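You operate a simulated robot arm through the tools that you are given. There is no shell and no other tool. Be economical: measure what you need, move in short steps, check, and stop when the job is done.

You run a simulated robot arm. Do the job below in one go: nothing can be reset, and whatever is moved stays where it is left.

## Task
Open the upper cupboard door, take the blue mug from the third shelf from the top of the tall cupboard and put it on the free end of the kiln bench, then shut the door. Close the cupboard drawer. Put the yellow hook tag on the top of the deep bench. Put the small white bead on the top of the packing table away on the top of the cooling rack. Take the blue pot and put it on top of the grey brick. Open the right kiln bench drawer, take the green pad on the top of the packing table and put it away in the inside of the right kiln bench drawer, then shut the drawer. Lift the blanket box lid open. Any order will do. Set down upright: blue mug.

Only the result counts: the job must be done as asked and must still hold three seconds after the hand-in. Knocking over, shifting, dropping, spilling or breaking anything else fails it. A push-on lid holds only when it is set on centred and level and pressed home; a screw cap is set on level and turned clockwise until tight. Flat cloth is picked up by pressing the open fingertips on it (5 to 10 N) and closing them slowly along it; thin cloth reads only 2 to 8 mm in the jaws.

## Robot
A 7-joint arm with a two-finger gripper on a trunk, on a base that drives. Base frame: it is fixed to the floor where the robot stands at the start and does not move with it; the origin is under the middle of the robot, x ahead of it, y to its left, z up. Units: mm, rad, N and s.
With the tool pointing down near the work surface it reaches from about 100 to 740 mm from the robot's upright axis, wherever it stands. Its first joint turns from -2.897 to 2.897 rad. Places, roughly: blanket box lid [1100, 3400, 1000]; blue mug (11x8x9 cm) [200, -600, 1100]; blue pot (6x6x5 cm) [-1100, -200, 900]; cupboard drawer [300, -600, 900]; free end of the kiln bench [900, 1200, 800]; green pad (15x7x3 cm) [-1200, -300, 900]; grey brick (7x13x5 cm) [-1200, 200, 900]; inside of the right kiln bench drawer [900, 2000, 700]; right kiln bench drawer [900, 2000, 700]; small white bead (3x3x2 cm) [-1100, -300, 900]; top of the cooling rack [900, 1600, 900]; top of the deep bench [1500, -500, 800]; upper cupboard door [300, -500, 1500]; yellow hook tag (3x4x11 cm) [-1100, -400, 900]. Payload 2.45 kg.
The TCP is the grasp point between the finger pads, 27 mm short of the fingertips. In the tool frame z runs along the fingers and y along their closing line. Largest opening 80 mm; the body of the gripper starts 54 mm behind the TCP.
Orientation is told as [roll, pitch, yaw] about the base's x, y, z axes, in that order, counted from this pose: with the fingers straight down and closing along the base's y, the tool's x points along the base's -x, its y along +y and its z along -z.

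## Interface
- The arm moves only by the tool step_arm. Its argument "targets" is a list of rows, each an object of numbers (a shift or turn left out is 0, a gripper value left out holds the last): "x", "y", "z": the shift along the tool's x, y, z in mm; "ax", "ay", "az": the turn, a rotation vector about the tool's x, y, z in rad; "hand": the closure, from 0 (fully open) to 1 (shut). In form: [{"x": .., "y": .., "z": .., "ax": .., "ay": .., "az": .., "hand": ..}, ...]. A call has 1 to 10 rows; each row shifts and turns the commanded pose from where the row before left it, along the tool's axes as they then stand. A row lasts 0.2 s, in which the tool goes at most 50 mm and 0.15 rad; a call with a longer step from one row to the next is refused whole, and so is a gripper value outside its range. A pose out of reach is approached as far as the arm can. The call stops where the force on the tool passes 40 N (or 10 N more than at its start, if that is more) or the arm is blocked; 0.2 s more then pass. Each finger travels about 153 mm/s and halts on what it meets, pressing with about 25 N; the grip force reading is that of the motor and also rises with nothing between the fingers. The clock runs only during rows and for 0.2 s after the last one: add rows that do not move to give the fingers time. The reply holds the time, the measured pose of the TCP, the force on the tool along the base axes, the opening and the grip force, in the units named above and with some noise, with the torque about the TCP (base axes, N m) and any sound that the robot's microphone picked up, and new pictures: "show" is both (left out), scene, wrist or none.
- Cameras (640 x 400 px; columns grow to the right, rows downward): "scene" is now at [-21.4, 49.2, 1824.6]; the picture's right is [-1.00, -0.07, 0.00], its down [-0.05, 0.82, -0.56] and it looks along [0.04, -0.56, -0.83] (base axes); focal length 214 px, centre (320, 200). "wrist" rides on the gripper at [63, 12, -79] in the tool frame; the picture's right is [-0.19, 0.98, 0.00], its down [-0.72, -0.14, -0.68] and it looks along [-0.67, -0.13, 0.73] (tool axes); focal length 226 px, centre (320, 200). There is no depth. A picture from a camera that has moved, and an enlarged one, comes with that camera's place and axes in the base frame and with its lens. The place of the scene camera against the robot may be out by one fixed shift of up to 25 mm in any direction.
- move_column(by): slides the trunk up (or, below 0, down) by that many mm; the arm and the scene camera ride with it, the base frame stays. It gives what a move gives, with no picture.
- base_move(legs): drives the robot by 1 to 6 legs, each [ahead, turn to the left] in mm and rad, along the robot's own axes; the way and the turn of a leg run together, so that a leg with both is an arc; at most 1500 mm and 3.142 rad a leg. The arm and the cameras ride along, it lands a little off, and it stops where it bumps. It gives what a move gives, and a new picture of the scene camera.
- head_to(pan, tilt): turns the head with the scene camera to pan (to the left, within 2.094 rad either way) and tilt (down, from -0.506 to 1.204), counted from straight ahead of the robot. It gives what a move gives, and a new picture of the scene camera.
- close_up(camera, box): a new picture of the part [left, top, right, bottom] of that camera's present view, enlarged. No time passes.
- hand_in(): hands the job in; it is judged then, once.

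Work in short steps. Places have to be worked out from the pictures, the camera data and where the tool is seen: move nearer, look again, correct. Check each grasp and each placing, and mend what went wrong. You have 483 turns and 360 pictures in all, those below and enlarged ones among them. Open the gripper and draw the arm clear of the work before you hand the job in, unless the task says otherwise; then end with one line.

The tools are called by a JSON object that holds its "method" and its "body". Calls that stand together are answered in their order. step_arm: Moves the arm, as the interface text tells. Its arguments: {"type":"object","properties":{"targets":{"type":"array","items":{"type":"object","properties":{"x":{"type":"number"},"y":{"type":"number"},"z":{"type":"number"},"ax":{"type":"number"},"ay":{"type":"number"},"az":{"type":"number"},"hand":{"type":"number"}}}},"show":{"type":"string","enum":["both","scene","wrist","none"]}},"required":["targets"]} The other tools are called the same way: move_column (by) slides the trunk up or down; base_move (legs) drives the base; head_to (pan, tilt) turns the head that bears the scene camera; close_up (camera, box) takes an enlarged picture of a part of a camera's view; hand_in () hands the job in.

At the start:

```text
clock: 0.0
tool_pos: [-33.2, -432.3, 1387.2]
ee_rot: [-0.001, 0.0, -0.001]
contact_force: [-0.2, -0.9, -0.4]
torque: [0.0, 0.02, 0.05]
finger_gap: 80.1
grasp_force: 0.1
trunk travel left (down, up): [-450.0, 90.0]
robot x, y, heading: [-6.5, -26.9, 0.005]
head pan, tilt: [-1.504, 0.97]
```

scene: 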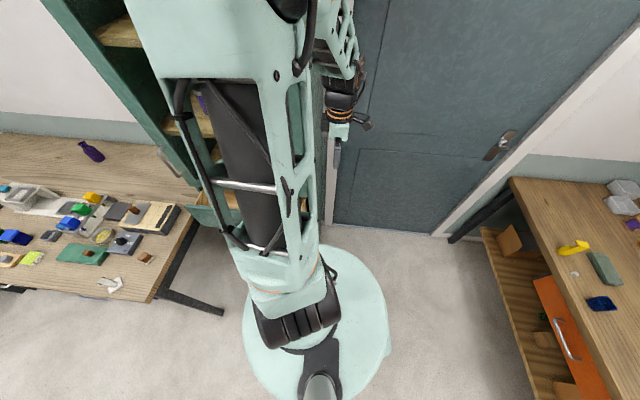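
wrist: 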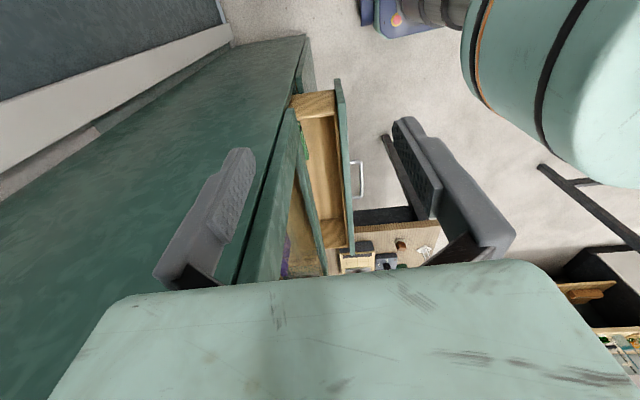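

I'll first look around with the head to learn the layout.

{"method": "head_to", "body": {"pan": -1.1, "tilt": 0.5}}

{"method": "head_to", "body": {"pan": 0.9, "tilt": 0.5}}

{"method": "head_to", "body": {"pan": -2.09, "tilt": 0.6}}

```text
clock: 0.9
tool_pos: [-32.8, -433.3, 1388.3]
ee_rot: [-0.001, -0.002, 0.0]
contact_force: [-0.4, -0.4, -0.2]
torque: [0.01, 0.01, 0.0]
finger_gap: 79.9
grasp_force: 0.1
trunk travel left (down, up): [-450.0, 90.0]
robot x, y, heading: [-0.9, -25.1, 0.001]
head pan, tilt: [-1.1, 0.499]
camera scene: at [15.3, 39.1, 1863.5], right [-0.89, -0.45, 0.0], down [-0.22, 0.43, -0.88], along [0.4, -0.78, -0.48], focal length 214 px, centre (320, 200)
```

scene: 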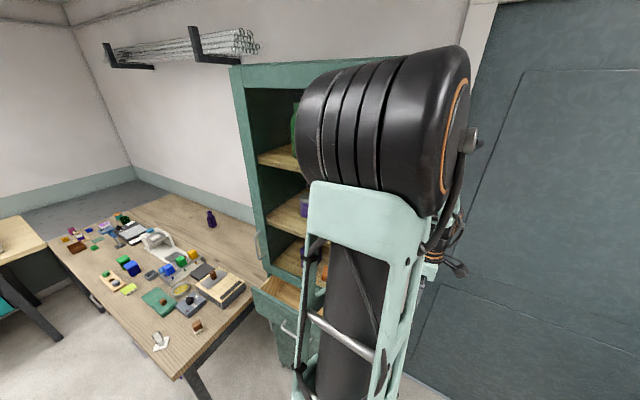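

```text
clock: 2.8
tool_pos: [-34.3, -432.5, 1387.5]
ee_rot: [-0.002, 0.001, -0.002]
contact_force: [1.1, 0.2, -0.2]
torque: [-0.01, 0.03, 0.03]
finger_gap: 79.8
grasp_force: 0.0
trunk travel left (down, up): [-450.0, 90.0]
robot x, y, heading: [-0.7, -27.7, 0.003]
head pan, tilt: [0.901, 0.499]
camera scene: at [30.5, 191.8, 1863.6], right [0.78, -0.62, 0.0], down [-0.3, -0.38, -0.88], along [0.55, 0.69, -0.48], focal length 214 px, centre (320, 200)
```

scene: 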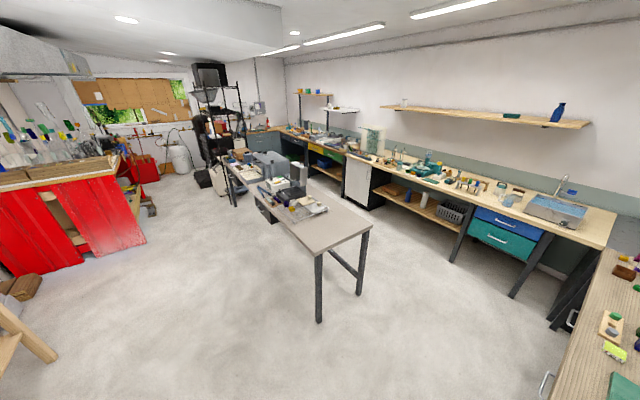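

```text
clock: 5.4
tool_pos: [-33.1, -431.0, 1387.1]
ee_rot: [-0.001, -0.001, 0.0]
contact_force: [-0.2, 0.0, -0.1]
torque: [0.01, -0.03, 0.03]
finger_gap: 79.9
grasp_force: 0.0
trunk travel left (down, up): [-450.0, 90.0]
robot x, y, heading: [-2.9, -21.1, -0.003]
head pan, tilt: [-2.089, 0.6]
camera scene: at [-69.8, 43.7, 1854.5], right [-0.87, 0.49, 0.0], down [0.28, 0.49, -0.83], along [-0.41, -0.72, -0.56], focal length 214 px, centre (320, 200)
```

scene: 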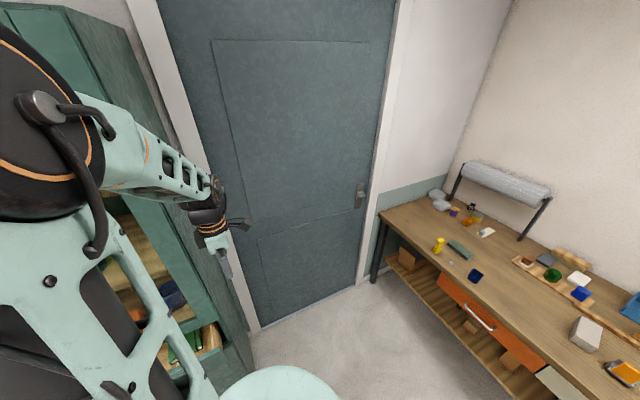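

{"method": "head_to", "body": {"pan": -1.2, "tilt": 0.6}}

{"method": "close_up", "body": {"camera": "scene", "box": [180, 0, 420, 400]}}

{"method": "close_up", "body": {"camera": "wrist", "box": [200, 60, 500, 300]}}

```text
clock: 6.6
tool_pos: [-32.6, -432.4, 1388.0]
ee_rot: [0.001, 0.001, 0.001]
contact_force: [-0.6, -0.4, -0.3]
torque: [0.03, -0.01, -0.02]
finger_gap: 80.0
grasp_force: 0.1
trunk travel left (down, up): [-450.0, 90.0]
robot x, y, heading: [-0.4, -23.2, 0.0]
head pan, tilt: [-1.201, 0.6]
camera scene: at [5.9, 38.1, 1854.5], right [-0.93, -0.36, 0.0], down [-0.2, 0.53, -0.82], along [0.3, -0.77, -0.57], focal length 214 px, centre (320, 200)
```

scene: 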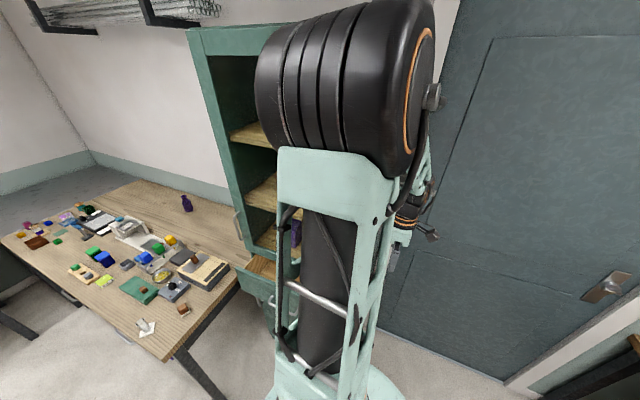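

```text
1.00 times, centred on (300, 200) of scene (not enlarged: the box is as wide or as high as the picture)
camera zoom: at [5.9, 38.1, 1854.5], right [-0.93, -0.36, 0.0], down [-0.2, 0.53, -0.82], along [0.3, -0.77, -0.57], focal length 214 px, centre (340, 200)
```

zoom: 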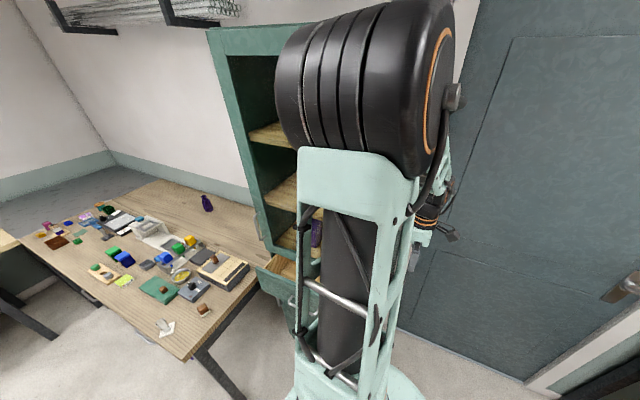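

```text
1.67 times, centred on (350, 180) of wrist
camera zoom: at [-96.8, -419.2, 1466.8], right [0.19, 0.98, 0.0], down [0.72, -0.14, 0.68], along [0.67, -0.13, -0.73], focal length 377 px, centre (270, 233)
```

zoom: 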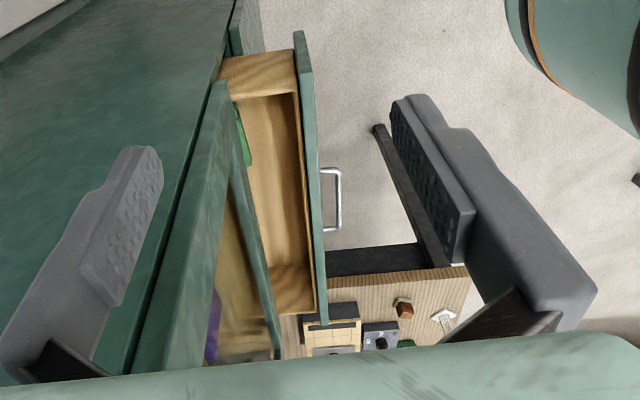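

The arm stands beside the cupboard and blocks the view. I draw it in toward the robot before driving back to look.

{"method": "step_arm", "body": {"targets": [{"y": 45}, {"y": 45}, {"y": 45}, {"y": 45}, {"y": 30}], "show": "wrist"}}

{"method": "base_move", "body": {"legs": [[-350, 0]]}}

{"method": "head_to", "body": {"pan": -0.6, "tilt": 0.5}}

```text
clock: 7.7
tool_pos: [-36.6, -251.4, 1357.0]
ee_rot: [0.192, 0.125, 0.028]
contact_force: [0.0, 0.3, -0.1]
torque: [0.01, -0.01, 0.0]
finger_gap: 80.2
grasp_force: 0.1
out of reach, approached as far as the arm can: row 4, 5
trunk travel left (down, up): [-450.0, 90.0]
robot x, y, heading: [-1.1, -23.4, -0.005]
head pan, tilt: [-1.201, 0.6]
stopped in row 5: the arm was blocked; the commanded pose is now the measured one
camera wrist: at [-90.0, -255.6, 1443.5], right [0.19, 0.97, 0.16], down [0.8, -0.25, 0.55], along [0.57, 0.03, -0.82], focal length 226 px, centre (320, 200)
```

wrist: 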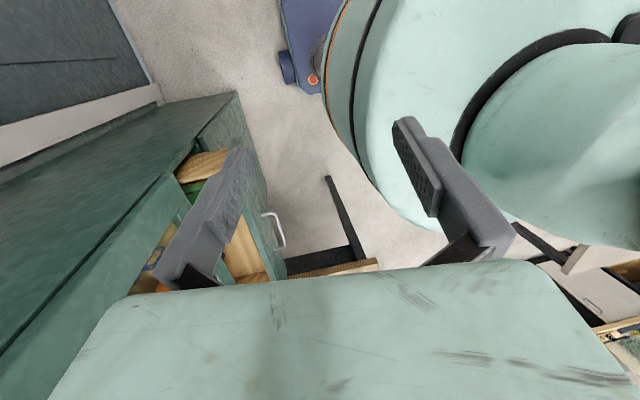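

```text
clock: 9.9
tool_pos: [-387.2, -251.8, 1355.1]
ee_rot: [0.193, 0.127, 0.027]
contact_force: [0.0, -0.6, -0.6]
torque: [0.02, -0.04, 0.04]
finger_gap: 79.9
grasp_force: 0.0
trunk travel left (down, up): [-450.0, 90.0]
robot x, y, heading: [-350.6, -24.7, 0.002]
head pan, tilt: [-1.201, 0.6]
camera scene: at [-352.7, 33.7, 1859.9], right [-0.96, -0.28, 0.0], down [-0.14, 0.49, -0.86], along [0.24, -0.82, -0.51], focal length 214 px, centre (320, 200)
```

scene: 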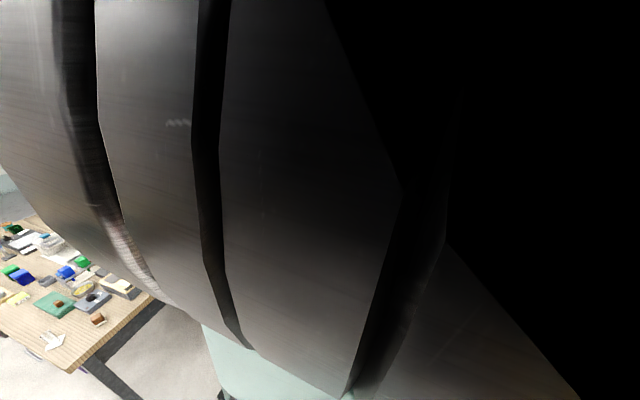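

```text
clock: 10.9
tool_pos: [-385.6, -250.9, 1355.4]
ee_rot: [0.201, 0.129, 0.03]
contact_force: [0.5, 0.0, -0.7]
torque: [0.0, 0.03, 0.01]
finger_gap: 80.0
grasp_force: 0.1
trunk travel left (down, up): [-450.0, 90.0]
robot x, y, heading: [-350.7, -23.5, 0.008]
head pan, tilt: [-0.6, 0.499]
camera scene: at [-344.8, 35.1, 1861.8], right [-0.94, -0.34, 0.0], down [-0.17, 0.47, -0.87], along [0.3, -0.82, -0.5], focal length 214 px, centre (320, 200)
```

scene: 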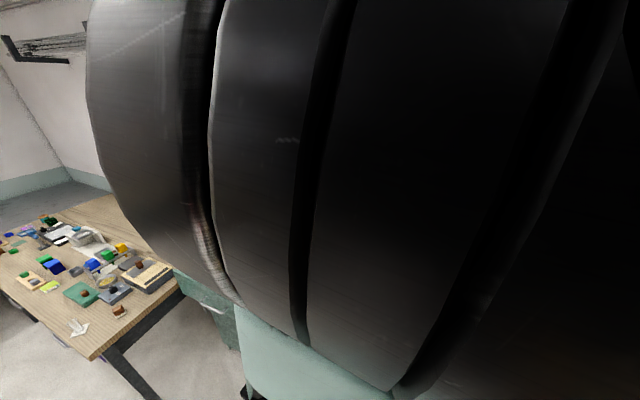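

The shoulder/elbow now hides the camera view. I'll extend the arm a little again and re-aim the head.

{"method": "step_arm", "body": {"targets": [{"y": -45, "ax": -0.1, "ay": -0.05}, {"y": -45, "ax": -0.09, "ay": -0.07}, {"y": -40}, {"y": -45}], "show": "none"}}

{"method": "head_to", "body": {"pan": -0.5, "tilt": 0.45}}

```text
clock: 11.9
tool_pos: [-388.4, -420.6, 1302.5]
ee_rot: [0.382, 0.01, -0.007]
contact_force: [0.5, -1.3, 0.5]
torque: [0.01, -0.02, 0.01]
finger_gap: 80.2
grasp_force: 0.1
trunk travel left (down, up): [-450.0, 90.0]
robot x, y, heading: [-350.1, -24.1, 0.004]
head pan, tilt: [-0.6, 0.499]
```

```text
clock: 12.6
tool_pos: [-385.8, -419.9, 1302.9]
ee_rot: [0.382, 0.01, -0.007]
contact_force: [0.1, 0.0, 1.0]
torque: [0.03, 0.0, 0.02]
finger_gap: 79.9
grasp_force: 0.0
trunk travel left (down, up): [-450.0, 90.0]
robot x, y, heading: [-351.9, -27.1, 0.003]
head pan, tilt: [-0.499, 0.45]
camera scene: at [-295.0, 76.0, 1868.0], right [-0.48, -0.88, 0.0], down [-0.38, 0.21, -0.9], along [0.79, -0.43, -0.44], focal length 214 px, centre (320, 200)
```

scene: 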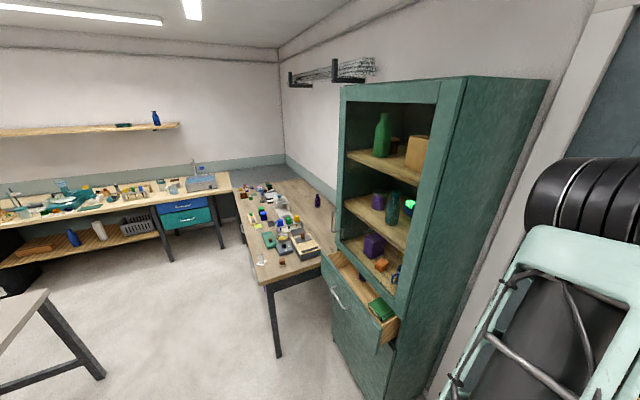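

{"method": "close_up", "body": {"camera": "scene", "box": [310, 70, 470, 200]}}

{"method": "close_up", "body": {"camera": "scene", "box": [300, 180, 460, 400]}}

```text
3.08 times, centred on (390, 135) of scene
camera zoom: at [-295.0, 76.0, 1868.0], right [-0.48, -0.88, 0.0], down [-0.38, 0.21, -0.9], along [0.79, -0.43, -0.44], focal length 660 px, centre (105, 400)
```

zoom: 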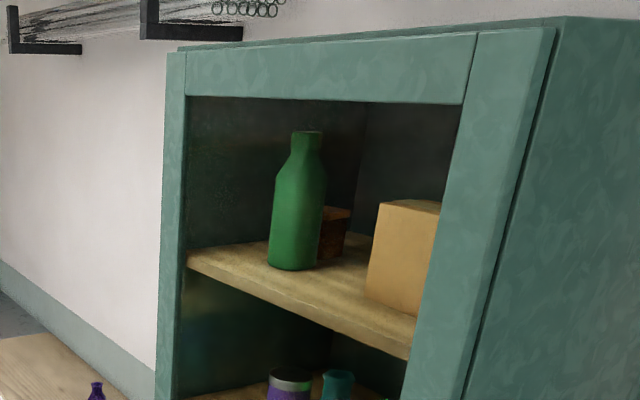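

```text
1.82 times, centred on (380, 290) of scene
camera zoom: at [-295.0, 76.0, 1868.0], right [-0.48, -0.88, 0.0], down [-0.38, 0.21, -0.9], along [0.79, -0.43, -0.44], focal length 390 px, centre (211, 36)
```

zoom: 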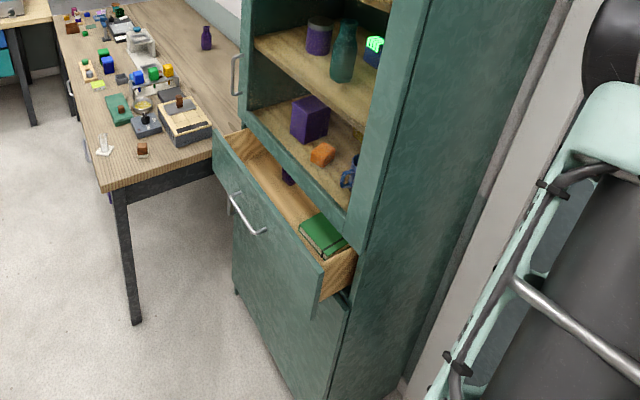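

The cupboard is at x≈73..635, front y≈-540, a glass-framed door with handle near (600,-500,1230), hinge on the -x side; drawer is open ~125 mm. I turn the tool to point at the cupboard (-y) here in free space.

{"method": "step_arm", "body": {"targets": [{"ax": 0.15, "y": -30}, {"ax": 0.15, "y": -30}, {"ax": 0.15, "y": -30}, {"ax": 0.15, "y": -20}, {"ax": 0.15}, {"ax": 0.15}, {"ax": 0.15}, {"ax": 0.15}, {"ax": 0.15}, {"ax": 0.15}], "show": "none"}}

{"method": "step_arm", "body": {"targets": [{"ax": 0.15}, {"ax": 0.15}, {"ax": 0.15}], "show": "both"}}

```text
clock: 14.8
tool_pos: [-387.4, -524.8, 1285.3]
ee_rot: [-1.119, 0.012, -0.005]
contact_force: [-0.2, -1.2, 0.0]
torque: [0.03, 0.03, 0.0]
finger_gap: 80.3
grasp_force: 0.1
trunk travel left (down, up): [-450.0, 90.0]
robot x, y, heading: [-351.6, -25.6, 0.002]
head pan, tilt: [-0.499, 0.45]
```

```text
clock: 15.6
tool_pos: [-387.2, -525.9, 1283.8]
ee_rot: [-1.567, 0.009, -0.006]
contact_force: [0.3, -0.3, 0.7]
torque: [-0.04, -0.02, -0.02]
finger_gap: 80.1
grasp_force: 0.1
trunk travel left (down, up): [-450.0, 90.0]
robot x, y, heading: [-349.3, -24.2, -0.0]
head pan, tilt: [-0.499, 0.45]
camera scene: at [-294.2, 74.3, 1868.0], right [-0.48, -0.88, 0.0], down [-0.38, 0.21, -0.9], along [0.79, -0.43, -0.44], focal length 214 px, centre (320, 200)
camera wrist: at [-450.2, -445.9, 1271.2], right [0.18, 0.0, -0.98], down [0.72, 0.68, 0.14], along [0.67, -0.74, 0.12], focal length 226 px, centre (320, 200)
```

scene: 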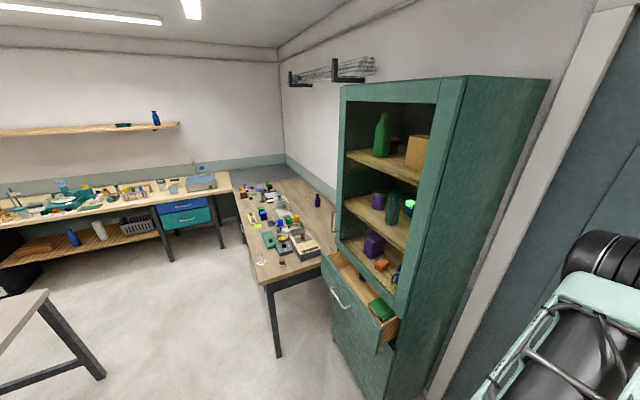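
wrist: 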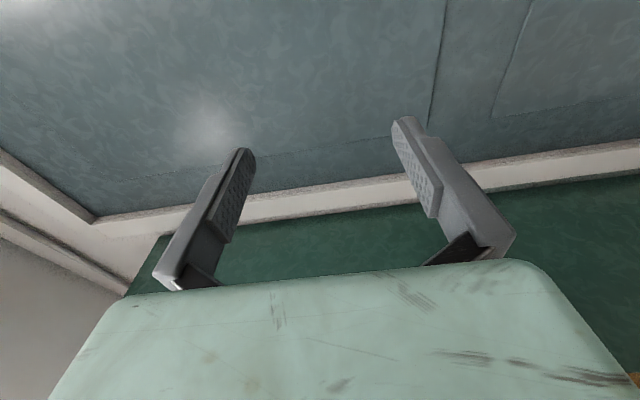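

{"method": "step_arm", "body": {"targets": [{"az": -0.15}, {"az": -0.15}, {"az": -0.15}, {"az": -0.15}, {"az": -0.15}, {"az": -0.15}, {"az": -0.15}, {"az": -0.15}, {"az": -0.15}, {"az": -0.15}], "show": "none"}}

{"method": "step_arm", "body": {"targets": [{"az": -0.07, "hand": 0}], "show": "wrist"}}

{"method": "head_to", "body": {"pan": -0.3, "tilt": 1.2}}

```text
clock: 17.8
tool_pos: [-387.3, -524.2, 1283.9]
ee_rot: [-1.539, 1.512, 0.026]
contact_force: [-0.7, -0.1, -0.5]
torque: [0.0, 0.0, -0.03]
finger_gap: 79.9
grasp_force: 0.0
trunk travel left (down, up): [-450.0, 90.0]
robot x, y, heading: [-350.9, -22.5, 0.003]
head pan, tilt: [-0.499, 0.45]
```

```text
clock: 18.2
tool_pos: [-387.3, -525.4, 1284.7]
ee_rot: [1.322, 1.56, 2.885]
contact_force: [0.7, 0.8, -0.2]
torque: [0.0, -0.03, -0.01]
finger_gap: 79.8
grasp_force: 0.0
trunk travel left (down, up): [-450.0, 90.0]
robot x, y, heading: [-351.3, -21.8, 0.001]
head pan, tilt: [-0.499, 0.45]
camera wrist: at [-399.1, -445.2, 1347.7], right [-0.98, 0.01, -0.18], down [0.14, 0.68, -0.72], along [0.12, -0.73, -0.67], focal length 226 px, centre (320, 200)
```

wrist: 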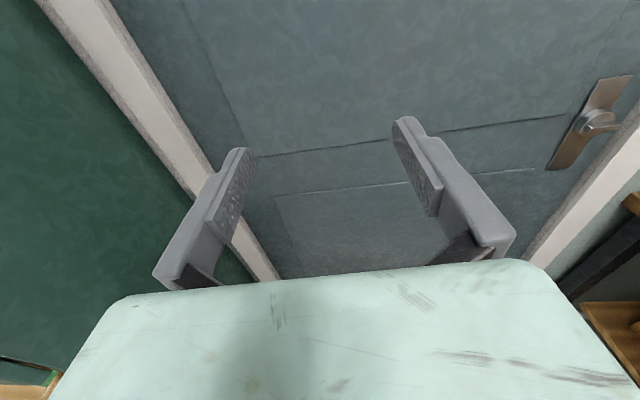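

```text
clock: 19.3
tool_pos: [-388.2, -524.0, 1284.7]
ee_rot: [1.248, 1.563, 2.814]
contact_force: [-1.0, 0.5, 0.2]
torque: [-0.04, 0.0, -0.02]
finger_gap: 79.7
grasp_force: 0.0
trunk travel left (down, up): [-450.0, 90.0]
robot x, y, heading: [-349.8, -27.1, 0.003]
head pan, tilt: [-0.3, 1.201]
camera scene: at [-322.3, 103.7, 1809.9], right [-0.29, -0.96, 0.0], down [-0.89, 0.27, -0.36], along [0.35, -0.11, -0.93], focal length 214 px, centre (320, 200)
```

scene: 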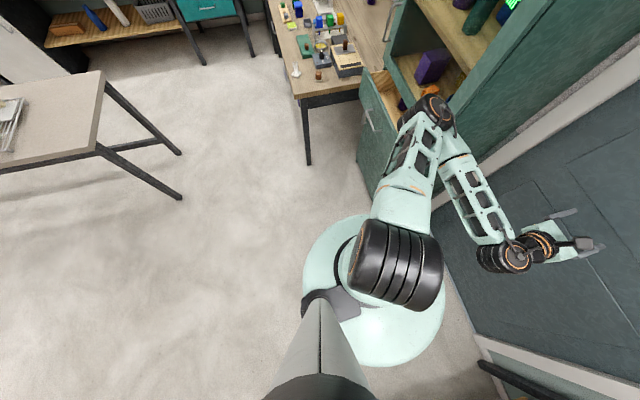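

The overview shows the arm's pose and free floor. I drive to about (420,190), keeping heading 0, to work on the cupboard sideways.

{"method": "base_move", "body": {"legs": [[0, 0.27], [800, 0], [0, -0.27]]}}

{"method": "head_to", "body": {"pan": -1.35, "tilt": 0.8}}

```text
clock: 25.4
tool_pos: [384.3, -307.1, 1284.3]
ee_rot: [1.261, 1.56, 2.83]
contact_force: [0.2, 0.2, -0.6]
torque: [0.0, 0.0, 0.0]
finger_gap: 79.8
grasp_force: 0.0
trunk travel left (down, up): [-450.0, 90.0]
robot x, y, heading: [417.8, 194.8, 0.004]
head pan, tilt: [-0.3, 1.201]
camera scene: at [447.7, 321.7, 1809.9], right [-0.29, -0.96, 0.0], down [-0.89, 0.27, -0.36], along [0.35, -0.11, -0.93], focal length 214 px, centre (320, 200)
```

scene: 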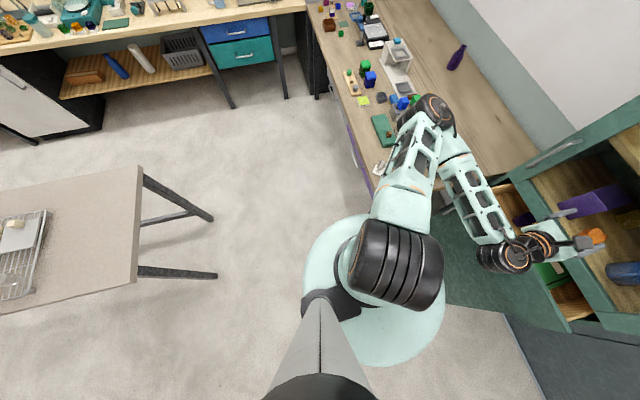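

```text
clock: 26.8
tool_pos: [384.2, -306.6, 1283.7]
ee_rot: [1.262, 1.563, 2.832]
contact_force: [0.5, -0.2, -1.5]
torque: [-0.05, 0.03, -0.03]
finger_gap: 80.2
grasp_force: 0.2
trunk travel left (down, up): [-450.0, 90.0]
robot x, y, heading: [419.2, 192.6, 0.005]
head pan, tilt: [-1.349, 0.799]
camera scene: at [412.3, 259.4, 1837.6], right [-0.97, -0.23, 0.0], down [-0.16, 0.7, -0.7], along [0.16, -0.68, -0.72], focal length 214 px, centre (320, 200)
```

scene: 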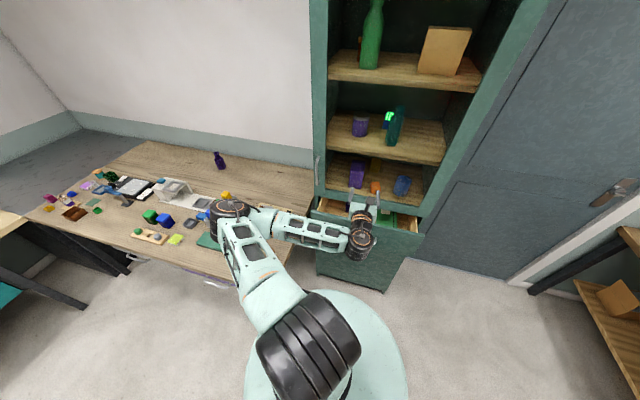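

{"method": "close_up", "body": {"camera": "scene", "box": [300, 90, 460, 270]}}

{"method": "close_up", "body": {"camera": "wrist", "box": [0, 0, 640, 400]}}

```text
2.22 times, centred on (380, 180) of scene
camera zoom: at [412.3, 259.4, 1837.6], right [-0.97, -0.23, 0.0], down [-0.16, 0.7, -0.7], along [0.16, -0.68, -0.72], focal length 477 px, centre (187, 244)
```

zoom: 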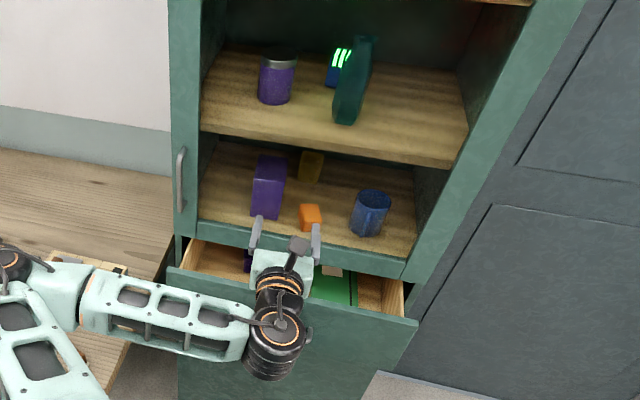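

```text
1.00 times, centred on (320, 200) of wrist (not enlarged: the box is as wide or as high as the picture)
camera zoom: at [372.9, -227.5, 1347.5], right [-0.98, 0.0, -0.18], down [0.14, 0.68, -0.72], along [0.12, -0.73, -0.67], focal length 226 px, centre (320, 200)
```

zoom: 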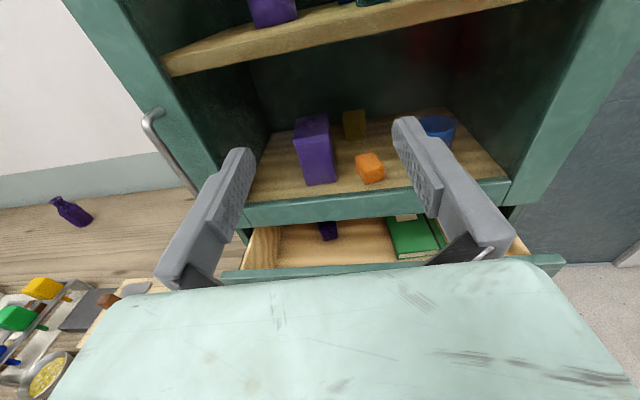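

Handle runs at (602,-500), z 1132–1300. For the drawer push I back up a bit (so the elbow stays off the bench clutter) and lower the column.

{"method": "base_move", "body": {"legs": [[-180, 0]]}}

{"method": "move_column", "body": {"by": -250}}

{"method": "step_arm", "body": {"targets": [{"y": -40, "x": -25, "hand": 1}, {"y": -40, "x": -25}, {"y": -20, "x": -25}], "show": "wrist"}}

```text
clock: 28.3
tool_pos: [201.1, -308.2, 1284.9]
ee_rot: [1.216, 1.562, 2.782]
contact_force: [-1.1, -0.2, 0.2]
torque: [0.0, -0.02, 0.01]
finger_gap: 79.9
grasp_force: 0.0
trunk travel left (down, up): [-450.0, 90.0]
robot x, y, heading: [237.9, 189.7, 0.002]
head pan, tilt: [-1.349, 0.799]
camera scene: at [229.0, 258.4, 1837.6], right [-0.97, -0.22, 0.0], down [-0.16, 0.7, -0.7], along [0.16, -0.68, -0.72], focal length 214 px, centre (320, 200)
```

scene: 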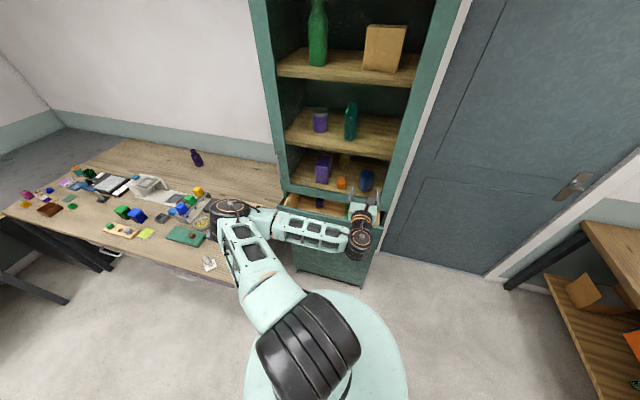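

```text
clock: 30.8
tool_pos: [203.0, -307.6, 1034.1]
ee_rot: [1.277, 1.562, 2.843]
contact_force: [-0.1, 1.1, 0.2]
torque: [-0.02, -0.01, -0.03]
finger_gap: 79.8
grasp_force: 0.1
trunk travel left (down, up): [-200.0, 340.0]
robot x, y, heading: [237.1, 193.6, 0.004]
head pan, tilt: [-1.349, 0.799]
```

```text
clock: 31.6
tool_pos: [303.4, -307.9, 956.3]
ee_rot: [1.287, 1.564, 2.853]
contact_force: [-0.4, 0.7, 0.2]
torque: [0.01, -0.02, -0.01]
finger_gap: 0.0
grasp_force: 24.8
trunk travel left (down, up): [-200.0, 340.0]
robot x, y, heading: [237.2, 192.7, 0.005]
head pan, tilt: [-1.349, 0.799]
camera wrist: at [291.9, -228.4, 1021.2], right [-0.98, 0.0, -0.18], down [0.14, 0.68, -0.72], along [0.12, -0.73, -0.67], focal length 226 px, centre (320, 200)
```

wrist: 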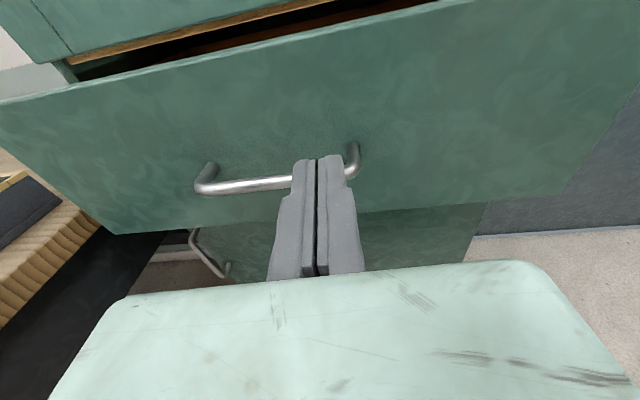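

Fingers are just above the drawer handle; push straight in.

{"method": "step_arm", "body": {"targets": [{"z": 40}, {"z": 35}, {"z": 25}, {"z": 25}, {"z": 25}, {"z": 25}], "show": "wrist"}}

```text
clock: 33.0
tool_pos: [302.0, -483.5, 958.3]
ee_rot: [1.231, 1.563, 2.801]
contact_force: [0.3, -0.7, -0.2]
torque: [-0.03, -0.01, -0.03]
finger_gap: 0.1
grasp_force: 25.1
trunk travel left (down, up): [-200.0, 340.0]
robot x, y, heading: [239.9, 189.3, 0.002]
head pan, tilt: [-1.349, 0.799]
camera wrist: at [290.2, -403.4, 1020.5], right [-0.98, 0.0, -0.18], down [0.14, 0.68, -0.72], along [0.12, -0.73, -0.67], focal length 226 px, centre (320, 200)
```

wrist: 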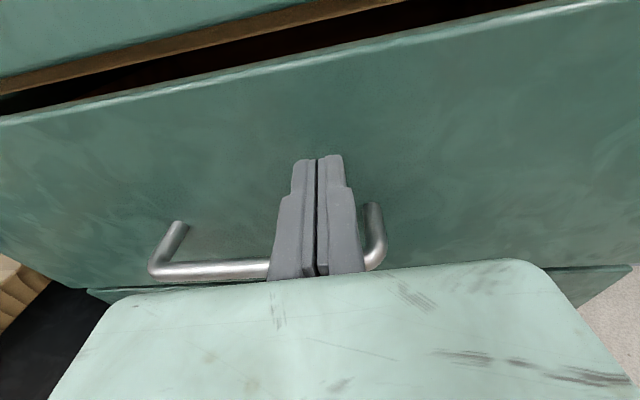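

{"method": "step_arm", "body": {"targets": [{"z": 15}, {"z": 15}, {"z": 15}, {"z": 15}, {"z": 15}], "show": "wrist"}}

```text
clock: 33.5
tool_pos: [302.4, -500.1, 957.9]
ee_rot: [1.234, 1.561, 2.801]
contact_force: [0.5, 7.4, 1.2]
torque: [-0.02, 0.05, -0.1]
finger_gap: 0.0
grasp_force: 25.5
trunk travel left (down, up): [-200.0, 340.0]
robot x, y, heading: [237.5, 195.2, -0.002]
head pan, tilt: [-1.349, 0.799]
stopped in row 2: the force on the tool passed its limit at 48 N (the readings are from after the stop); the commanded pose is now the measured one
camera wrist: at [290.4, -420.4, 1021.2], right [-0.98, 0.0, -0.18], down [0.14, 0.68, -0.72], along [0.12, -0.73, -0.67], focal length 226 px, centre (320, 200)
```

wrist: 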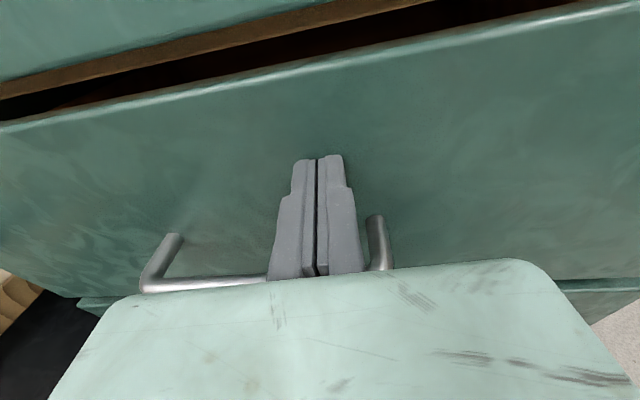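

{"method": "step_arm", "body": {"targets": [{"z": 8}, {"z": 8}, {"z": 8}, {"z": 8}], "show": "none"}}

{"method": "step_arm", "body": {"targets": [{"z": -45}, {"z": -45}, {"z": -45}, {"z": -45}], "show": "wrist"}}

{"method": "head_to", "body": {"pan": -1.45, "tilt": 0.8}}

```text
clock: 33.9
tool_pos: [302.1, -500.0, 958.5]
ee_rot: [1.231, 1.56, 2.801]
contact_force: [6.0, 31.8, 2.9]
torque: [-0.03, 0.06, -0.3]
finger_gap: 0.0
grasp_force: 24.8
trunk travel left (down, up): [-200.0, 340.0]
robot x, y, heading: [238.7, 192.3, 0.002]
head pan, tilt: [-1.349, 0.799]
stopped in row 1: the force on the tool passed its limit at 48 N (the readings are from after the stop); the commanded pose is now the measured one
```

```text
clock: 34.9
tool_pos: [301.8, -322.3, 956.4]
ee_rot: [0.952, 1.557, 2.518]
contact_force: [0.6, 0.0, 0.1]
torque: [0.01, 0.01, 0.02]
finger_gap: 0.0
grasp_force: 24.8
trunk travel left (down, up): [-200.0, 340.0]
robot x, y, heading: [239.6, 192.8, 0.001]
head pan, tilt: [-1.349, 0.799]
camera wrist: at [290.5, -242.8, 1020.1], right [-0.98, 0.0, -0.18], down [0.14, 0.69, -0.71], along [0.12, -0.73, -0.67], focal length 226 px, centre (320, 200)
```

wrist: 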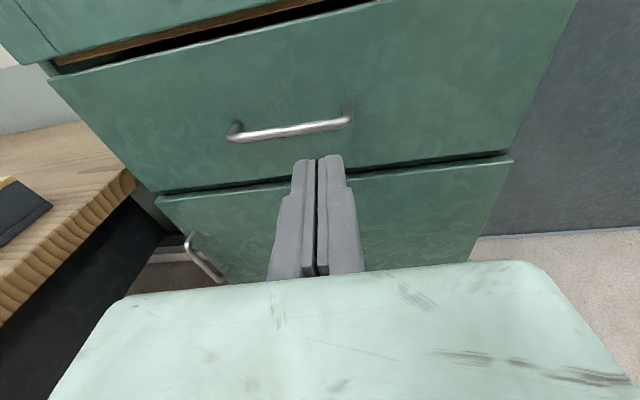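

```text
clock: 35.5
tool_pos: [302.4, -323.3, 955.6]
ee_rot: [0.927, 1.56, 2.495]
contact_force: [-0.7, -0.4, 0.5]
torque: [0.0, 0.01, 0.01]
finger_gap: 0.1
grasp_force: 24.9
trunk travel left (down, up): [-200.0, 340.0]
robot x, y, heading: [237.8, 197.4, 0.005]
head pan, tilt: [-1.45, 0.799]
camera scene: at [223.3, 256.9, 1587.6], right [-0.99, -0.12, 0.0], down [-0.09, 0.71, -0.7], along [0.09, -0.69, -0.72], focal length 214 px, centre (320, 200)
```

scene: 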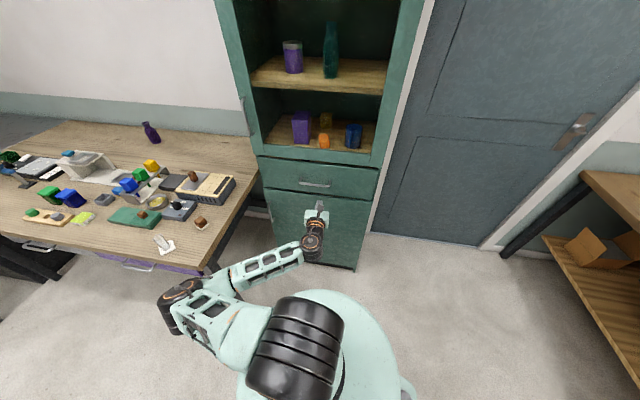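

Drawer is flush now. Raise the column again and drive to about (600,350) for the door handle.

{"method": "move_column", "body": {"by": 255}}

{"method": "base_move", "body": {"legs": [[0, 0.41], [395, 0], [0, -0.41]]}}

{"method": "step_arm", "body": {"targets": [{"z": 40, "hand": 0}, {"z": 30, "y": -20}, {"z": 10}], "show": "wrist"}}

```text
clock: 38.2
tool_pos: [302.7, -322.6, 1212.8]
ee_rot: [0.927, 1.561, 2.493]
contact_force: [-0.5, -0.8, -0.1]
torque: [0.03, 0.01, -0.02]
finger_gap: 0.2
grasp_force: 25.3
trunk travel left (down, up): [-455.0, 85.0]
robot x, y, heading: [237.7, 194.9, 0.003]
head pan, tilt: [-1.45, 0.799]
```

```text
clock: 43.1
tool_pos: [665.7, -163.8, 1210.7]
ee_rot: [0.912, 1.559, 2.474]
contact_force: [0.3, 0.1, 0.6]
torque: [-0.01, 0.0, 0.03]
finger_gap: 0.1
grasp_force: 24.7
trunk travel left (down, up): [-455.0, 85.0]
robot x, y, heading: [601.4, 353.3, -0.003]
head pan, tilt: [-1.45, 0.799]
camera scene: at [590.6, 416.4, 1842.6], right [-0.99, -0.12, 0.0], down [-0.08, 0.71, -0.7], along [0.08, -0.69, -0.72], focal length 214 px, centre (320, 200)
```

scene: 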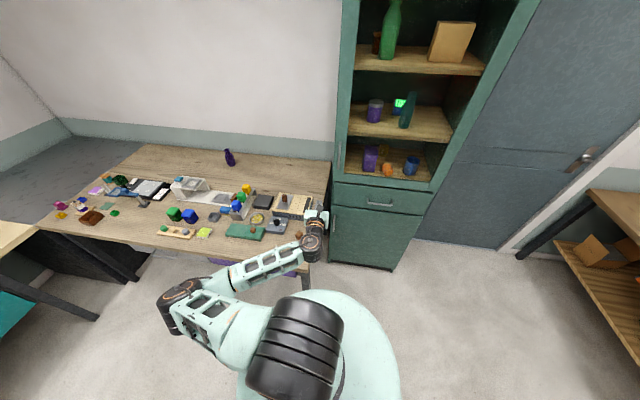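

```text
clock: 44.0
tool_pos: [684.9, -244.7, 1210.7]
ee_rot: [0.912, 1.56, 2.472]
contact_force: [0.6, -0.5, 0.6]
torque: [0.01, 0.01, 0.02]
finger_gap: 79.9
grasp_force: 0.1
trunk travel left (down, up): [-455.0, 85.0]
robot x, y, heading: [602.2, 354.4, -0.003]
head pan, tilt: [-1.45, 0.799]
camera wrist: at [673.4, -165.4, 1273.5], right [-0.98, 0.01, -0.18], down [0.14, 0.69, -0.71], along [0.12, -0.73, -0.68], focal length 226 px, centre (320, 200)
```

wrist: 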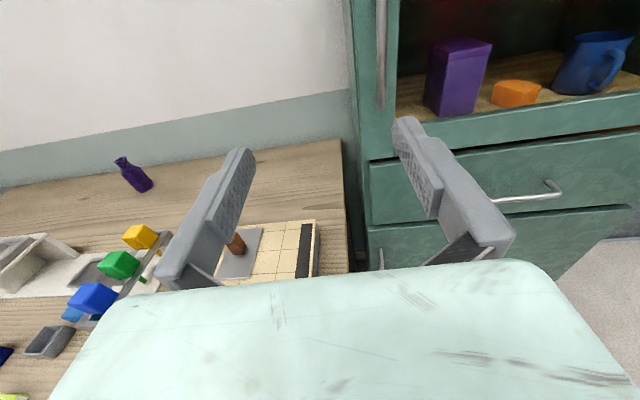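

Wrist view confirms the handle at x≈606, y≈-490. I line up and approach with open fingers.

{"method": "step_arm", "body": {"targets": [{"y": 40, "z": 30}, {"y": 40, "z": 30}, {"z": 40}, {"z": 40}], "show": "wrist"}}

```text
clock: 45.0
tool_pos: [602.6, -386.0, 1209.7]
ee_rot: [0.862, 1.558, 2.424]
contact_force: [0.3, -0.8, -0.2]
torque: [-0.03, 0.01, -0.01]
finger_gap: 80.1
grasp_force: 0.0
trunk travel left (down, up): [-455.0, 85.0]
robot x, y, heading: [606.1, 350.1, -0.006]
head pan, tilt: [-1.45, 0.799]
camera wrist: at [592.2, -305.6, 1273.7], right [-0.98, 0.01, -0.18], down [0.14, 0.69, -0.71], along [0.12, -0.73, -0.68], focal length 226 px, centre (320, 200)
```

wrist: 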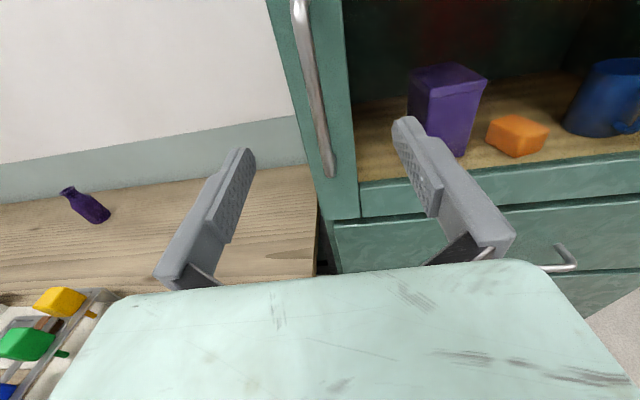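

{"method": "step_arm", "body": {"targets": [{"z": 40}, {"z": 35}, {"z": 20, "y": -2}], "show": "wrist"}}

```text
clock: 45.8
tool_pos: [606.0, -479.8, 1209.3]
ee_rot: [0.884, 1.557, 2.444]
contact_force: [0.2, 0.4, -0.2]
torque: [0.02, 0.03, -0.03]
finger_gap: 80.2
grasp_force: 0.1
trunk travel left (down, up): [-455.0, 85.0]
robot x, y, heading: [607.5, 351.4, -0.004]
head pan, tilt: [-1.45, 0.799]
camera wrist: at [593.6, -400.1, 1272.7], right [-0.98, 0.01, -0.18], down [0.14, 0.69, -0.71], along [0.12, -0.73, -0.68], focal length 226 px, centre (320, 200)
```

wrist: 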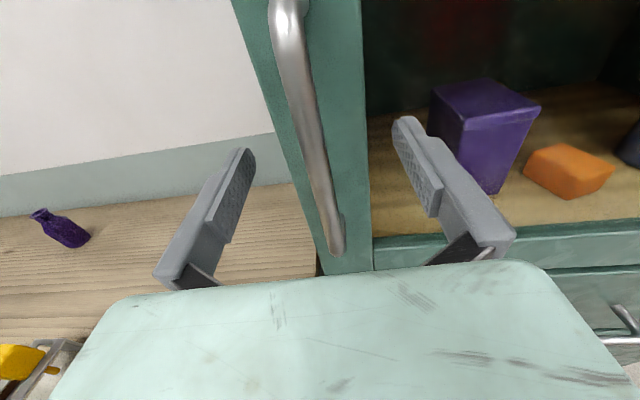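

{"method": "step_arm", "body": {"targets": [{"hand": 1}, {"hand": 1}, {}], "show": "wrist"}}

```text
clock: 46.5
tool_pos: [606.5, -479.7, 1209.8]
ee_rot: [0.917, 1.56, 2.481]
contact_force: [2.5, -0.6, 0.0]
torque: [-0.05, -0.27, 0.08]
finger_gap: 11.8
grasp_force: 39.1
trunk travel left (down, up): [-455.0, 85.0]
robot x, y, heading: [606.9, 350.4, -0.003]
head pan, tilt: [-1.45, 0.799]
camera wrist: at [594.4, -399.5, 1272.9], right [-0.98, 0.01, -0.18], down [0.14, 0.69, -0.71], along [0.12, -0.73, -0.67], focal length 226 px, centre (320, 200)
```

wrist: 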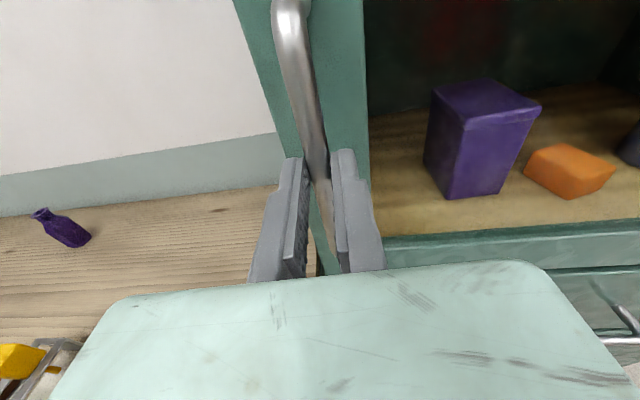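

Gripped. Pull along the arc around the hinge, three rows first.

{"method": "step_arm", "body": {"targets": [{"z": -32, "y": 3.8, "ax": 0.06}, {"z": -32, "y": 3.8, "ax": 0.06}, {"z": -32, "y": 3.8, "ax": 0.06}], "show": "wrist"}}

```text
clock: 47.4
tool_pos: [593.2, -383.2, 1209.1]
ee_rot: [0.657, 1.555, 2.407]
contact_force: [17.4, 3.2, -10.7]
torque: [0.08, -0.22, 0.18]
finger_gap: 11.6
grasp_force: 38.8
trunk travel left (down, up): [-455.0, 85.0]
robot x, y, heading: [604.1, 351.6, -0.004]
head pan, tilt: [-1.45, 0.799]
camera wrist: at [567.4, -307.6, 1273.4], right [-0.97, -0.17, -0.18], down [0.01, 0.7, -0.71], along [0.25, -0.69, -0.68], focal length 226 px, centre (320, 200)
```

wrist: 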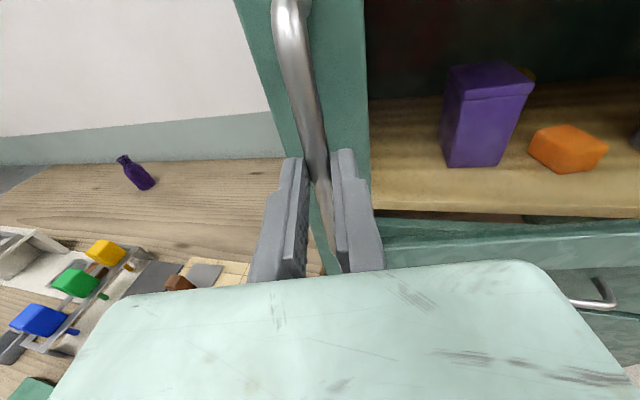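

Door opens. Slight side force; adjust radius and continue.

{"method": "step_arm", "body": {"targets": [{"z": -33, "y": 0, "ax": 0.06}, {"z": -33, "y": 2.5, "ax": 0.06}, {"z": -33, "y": 2.5, "ax": 0.06}, {"z": -33, "y": 2.5, "ax": 0.06}], "show": "wrist"}}

```text
clock: 48.4
tool_pos: [549.9, -258.1, 1209.4]
ee_rot: [0.285, 1.555, 2.27]
contact_force: [14.5, 8.0, -29.2]
torque: [0.68, 0.17, 0.24]
finger_gap: 11.6
grasp_force: 38.8
trunk travel left (down, up): [-455.0, 85.0]
robot x, y, heading: [601.4, 349.9, -0.005]
head pan, tilt: [-1.45, 0.799]
camera wrist: at [506.0, -190.0, 1273.8], right [-0.9, -0.39, -0.19], down [-0.15, 0.69, -0.71], along [0.41, -0.61, -0.68], focal length 226 px, centre (320, 200)
```

wrist: 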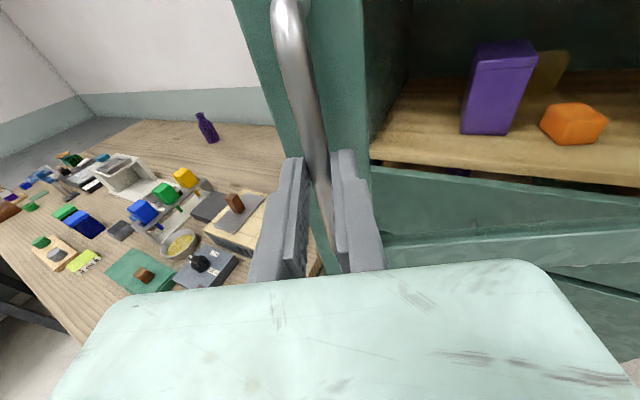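

{"method": "step_arm", "body": {"targets": [{"z": -33, "y": 0.5, "ax": 0.06, "x": -2}, {"z": -33, "y": 2, "ax": 0.06}, {"z": -33, "y": 2, "ax": 0.06}, {"z": -33, "y": 2, "ax": 0.06}, {"z": -33, "y": 2, "ax": 0.06}], "show": "both"}}

```text
clock: 49.4
tool_pos: [543.6, -256.9, 1209.7]
ee_rot: [1.287, 1.56, -2.751]
contact_force: [19.2, 8.6, 5.6]
torque: [-0.27, -0.82, 0.36]
finger_gap: 11.6
grasp_force: 38.8
out of reach, approached as far as the arm can: row 2, 3, 4, 5
trunk travel left (down, up): [-455.0, 85.0]
robot x, y, heading: [605.5, 351.2, -0.002]
head pan, tilt: [-1.45, 0.799]
stopped in row 5: the force on the tool passed its limit at 48 N (the readings are from after the stop); the commanded pose is now the measured one
camera scene: at [593.6, 418.3, 1842.8], right [-0.99, -0.12, 0.0], down [-0.09, 0.71, -0.7], along [0.08, -0.69, -0.72], focal length 214 px, centre (320, 200)
camera wrist: at [485.5, -201.2, 1273.4], right [-0.77, -0.61, -0.18], down [-0.32, 0.62, -0.72], along [0.55, -0.49, -0.67], focal length 226 px, centre (320, 200)
```

scene: 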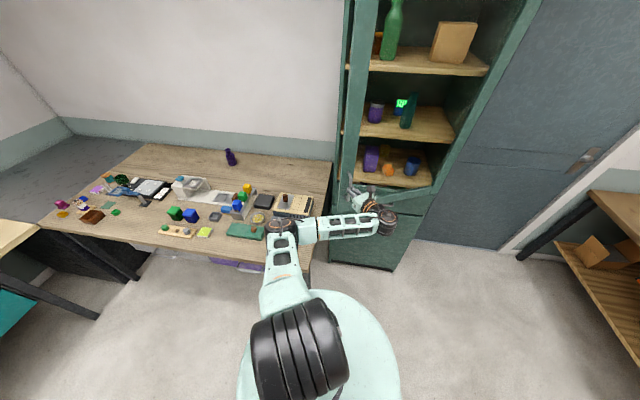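
wrist: 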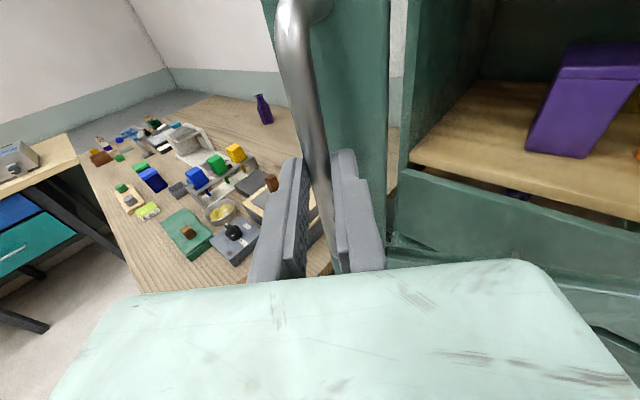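

The wrist limit stopped the turning; the handle can pivot in the jaws, so I continue the pull while turning the tool back.

{"method": "step_arm", "body": {"targets": [{"z": -29.7, "y": -3.9, "ax": -0.1}, {"z": -30, "y": 0.7, "ax": -0.1}, {"z": -29.5, "y": 5.3, "ax": -0.1}, {"z": -28.4, "y": 9.8}, {"z": -27.8, "y": 11.4}], "show": "both"}}

```text
clock: 49.8
tool_pos: [536.8, -239.6, 1210.5]
ee_rot: [1.501, 1.561, -2.586]
contact_force: [17.3, 8.4, 6.4]
torque: [0.0, -0.61, 0.22]
finger_gap: 11.7
grasp_force: 38.5
trunk travel left (down, up): [-455.0, 85.0]
robot x, y, heading: [603.3, 355.2, 0.002]
head pan, tilt: [-1.45, 0.799]
stopped in row 1: the force on the tool passed its limit at 43 N (the readings are from after the stop); the commanded pose is now the measured one
camera scene: at [592.1, 417.4, 1842.6], right [-0.99, -0.12, 0.0], down [-0.09, 0.71, -0.7], along [0.08, -0.69, -0.72], focal length 214 px, centre (320, 200)
camera wrist: at [480.5, -181.5, 1273.2], right [-0.8, -0.57, -0.18], down [-0.29, 0.63, -0.72], along [0.53, -0.52, -0.67], focal length 226 px, centre (320, 200)
```

scene: 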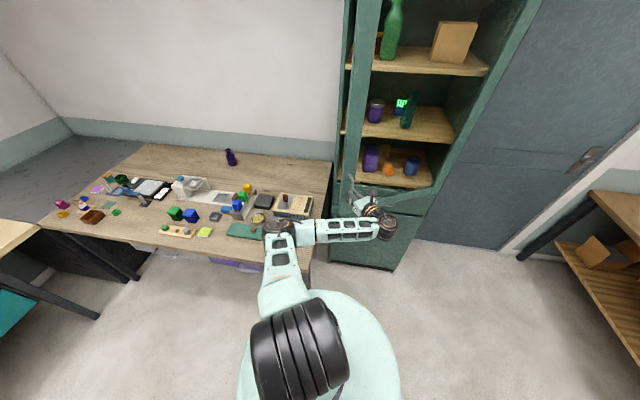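
wrist: 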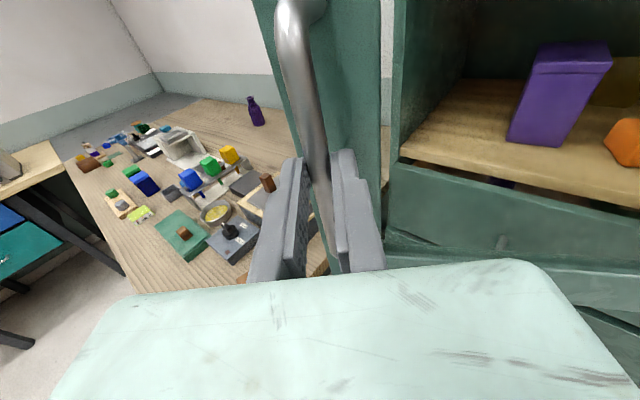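

Radial strain: shift outward 5 mm and keep pulling.

{"method": "step_arm", "body": {"targets": [{"y": -6}, {"z": -22, "y": -4, "ax": -0.06}, {"z": -22, "y": -2, "ax": -0.06}, {"z": -22, "y": 0, "ax": -0.06}, {"z": -22, "y": 2.5, "ax": -0.06}, {"z": -22, "y": 5, "ax": -0.06}], "show": "wrist"}}

```text
clock: 51.1
tool_pos: [486.6, -154.9, 1207.9]
ee_rot: [1.609, 1.562, -2.763]
contact_force: [-12.1, -9.5, 2.2]
torque: [0.28, -0.18, -0.3]
finger_gap: 11.7
grasp_force: 38.4
trunk travel left (down, up): [-455.0, 85.0]
robot x, y, heading: [605.3, 353.7, -0.001]
head pan, tilt: [-1.45, 0.799]
stopped in row 6: the force on the tool passed its limit at 42 N (the readings are from after the stop); the commanded pose is now the measured one
camera wrist: at [449.2, -83.7, 1271.3], right [-0.93, -0.33, -0.19], down [-0.1, 0.69, -0.72], along [0.36, -0.65, -0.67], focal length 226 px, centre (320, 200)
```

wrist: 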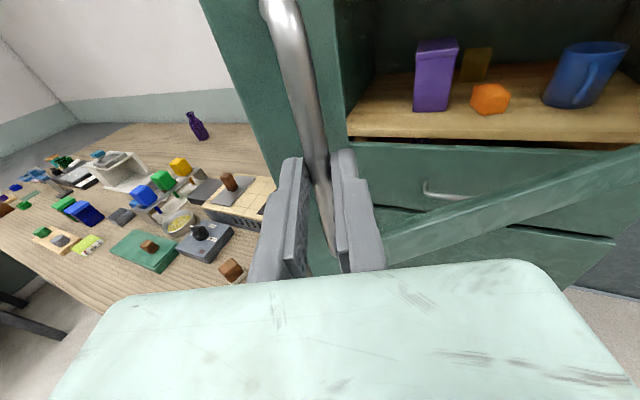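

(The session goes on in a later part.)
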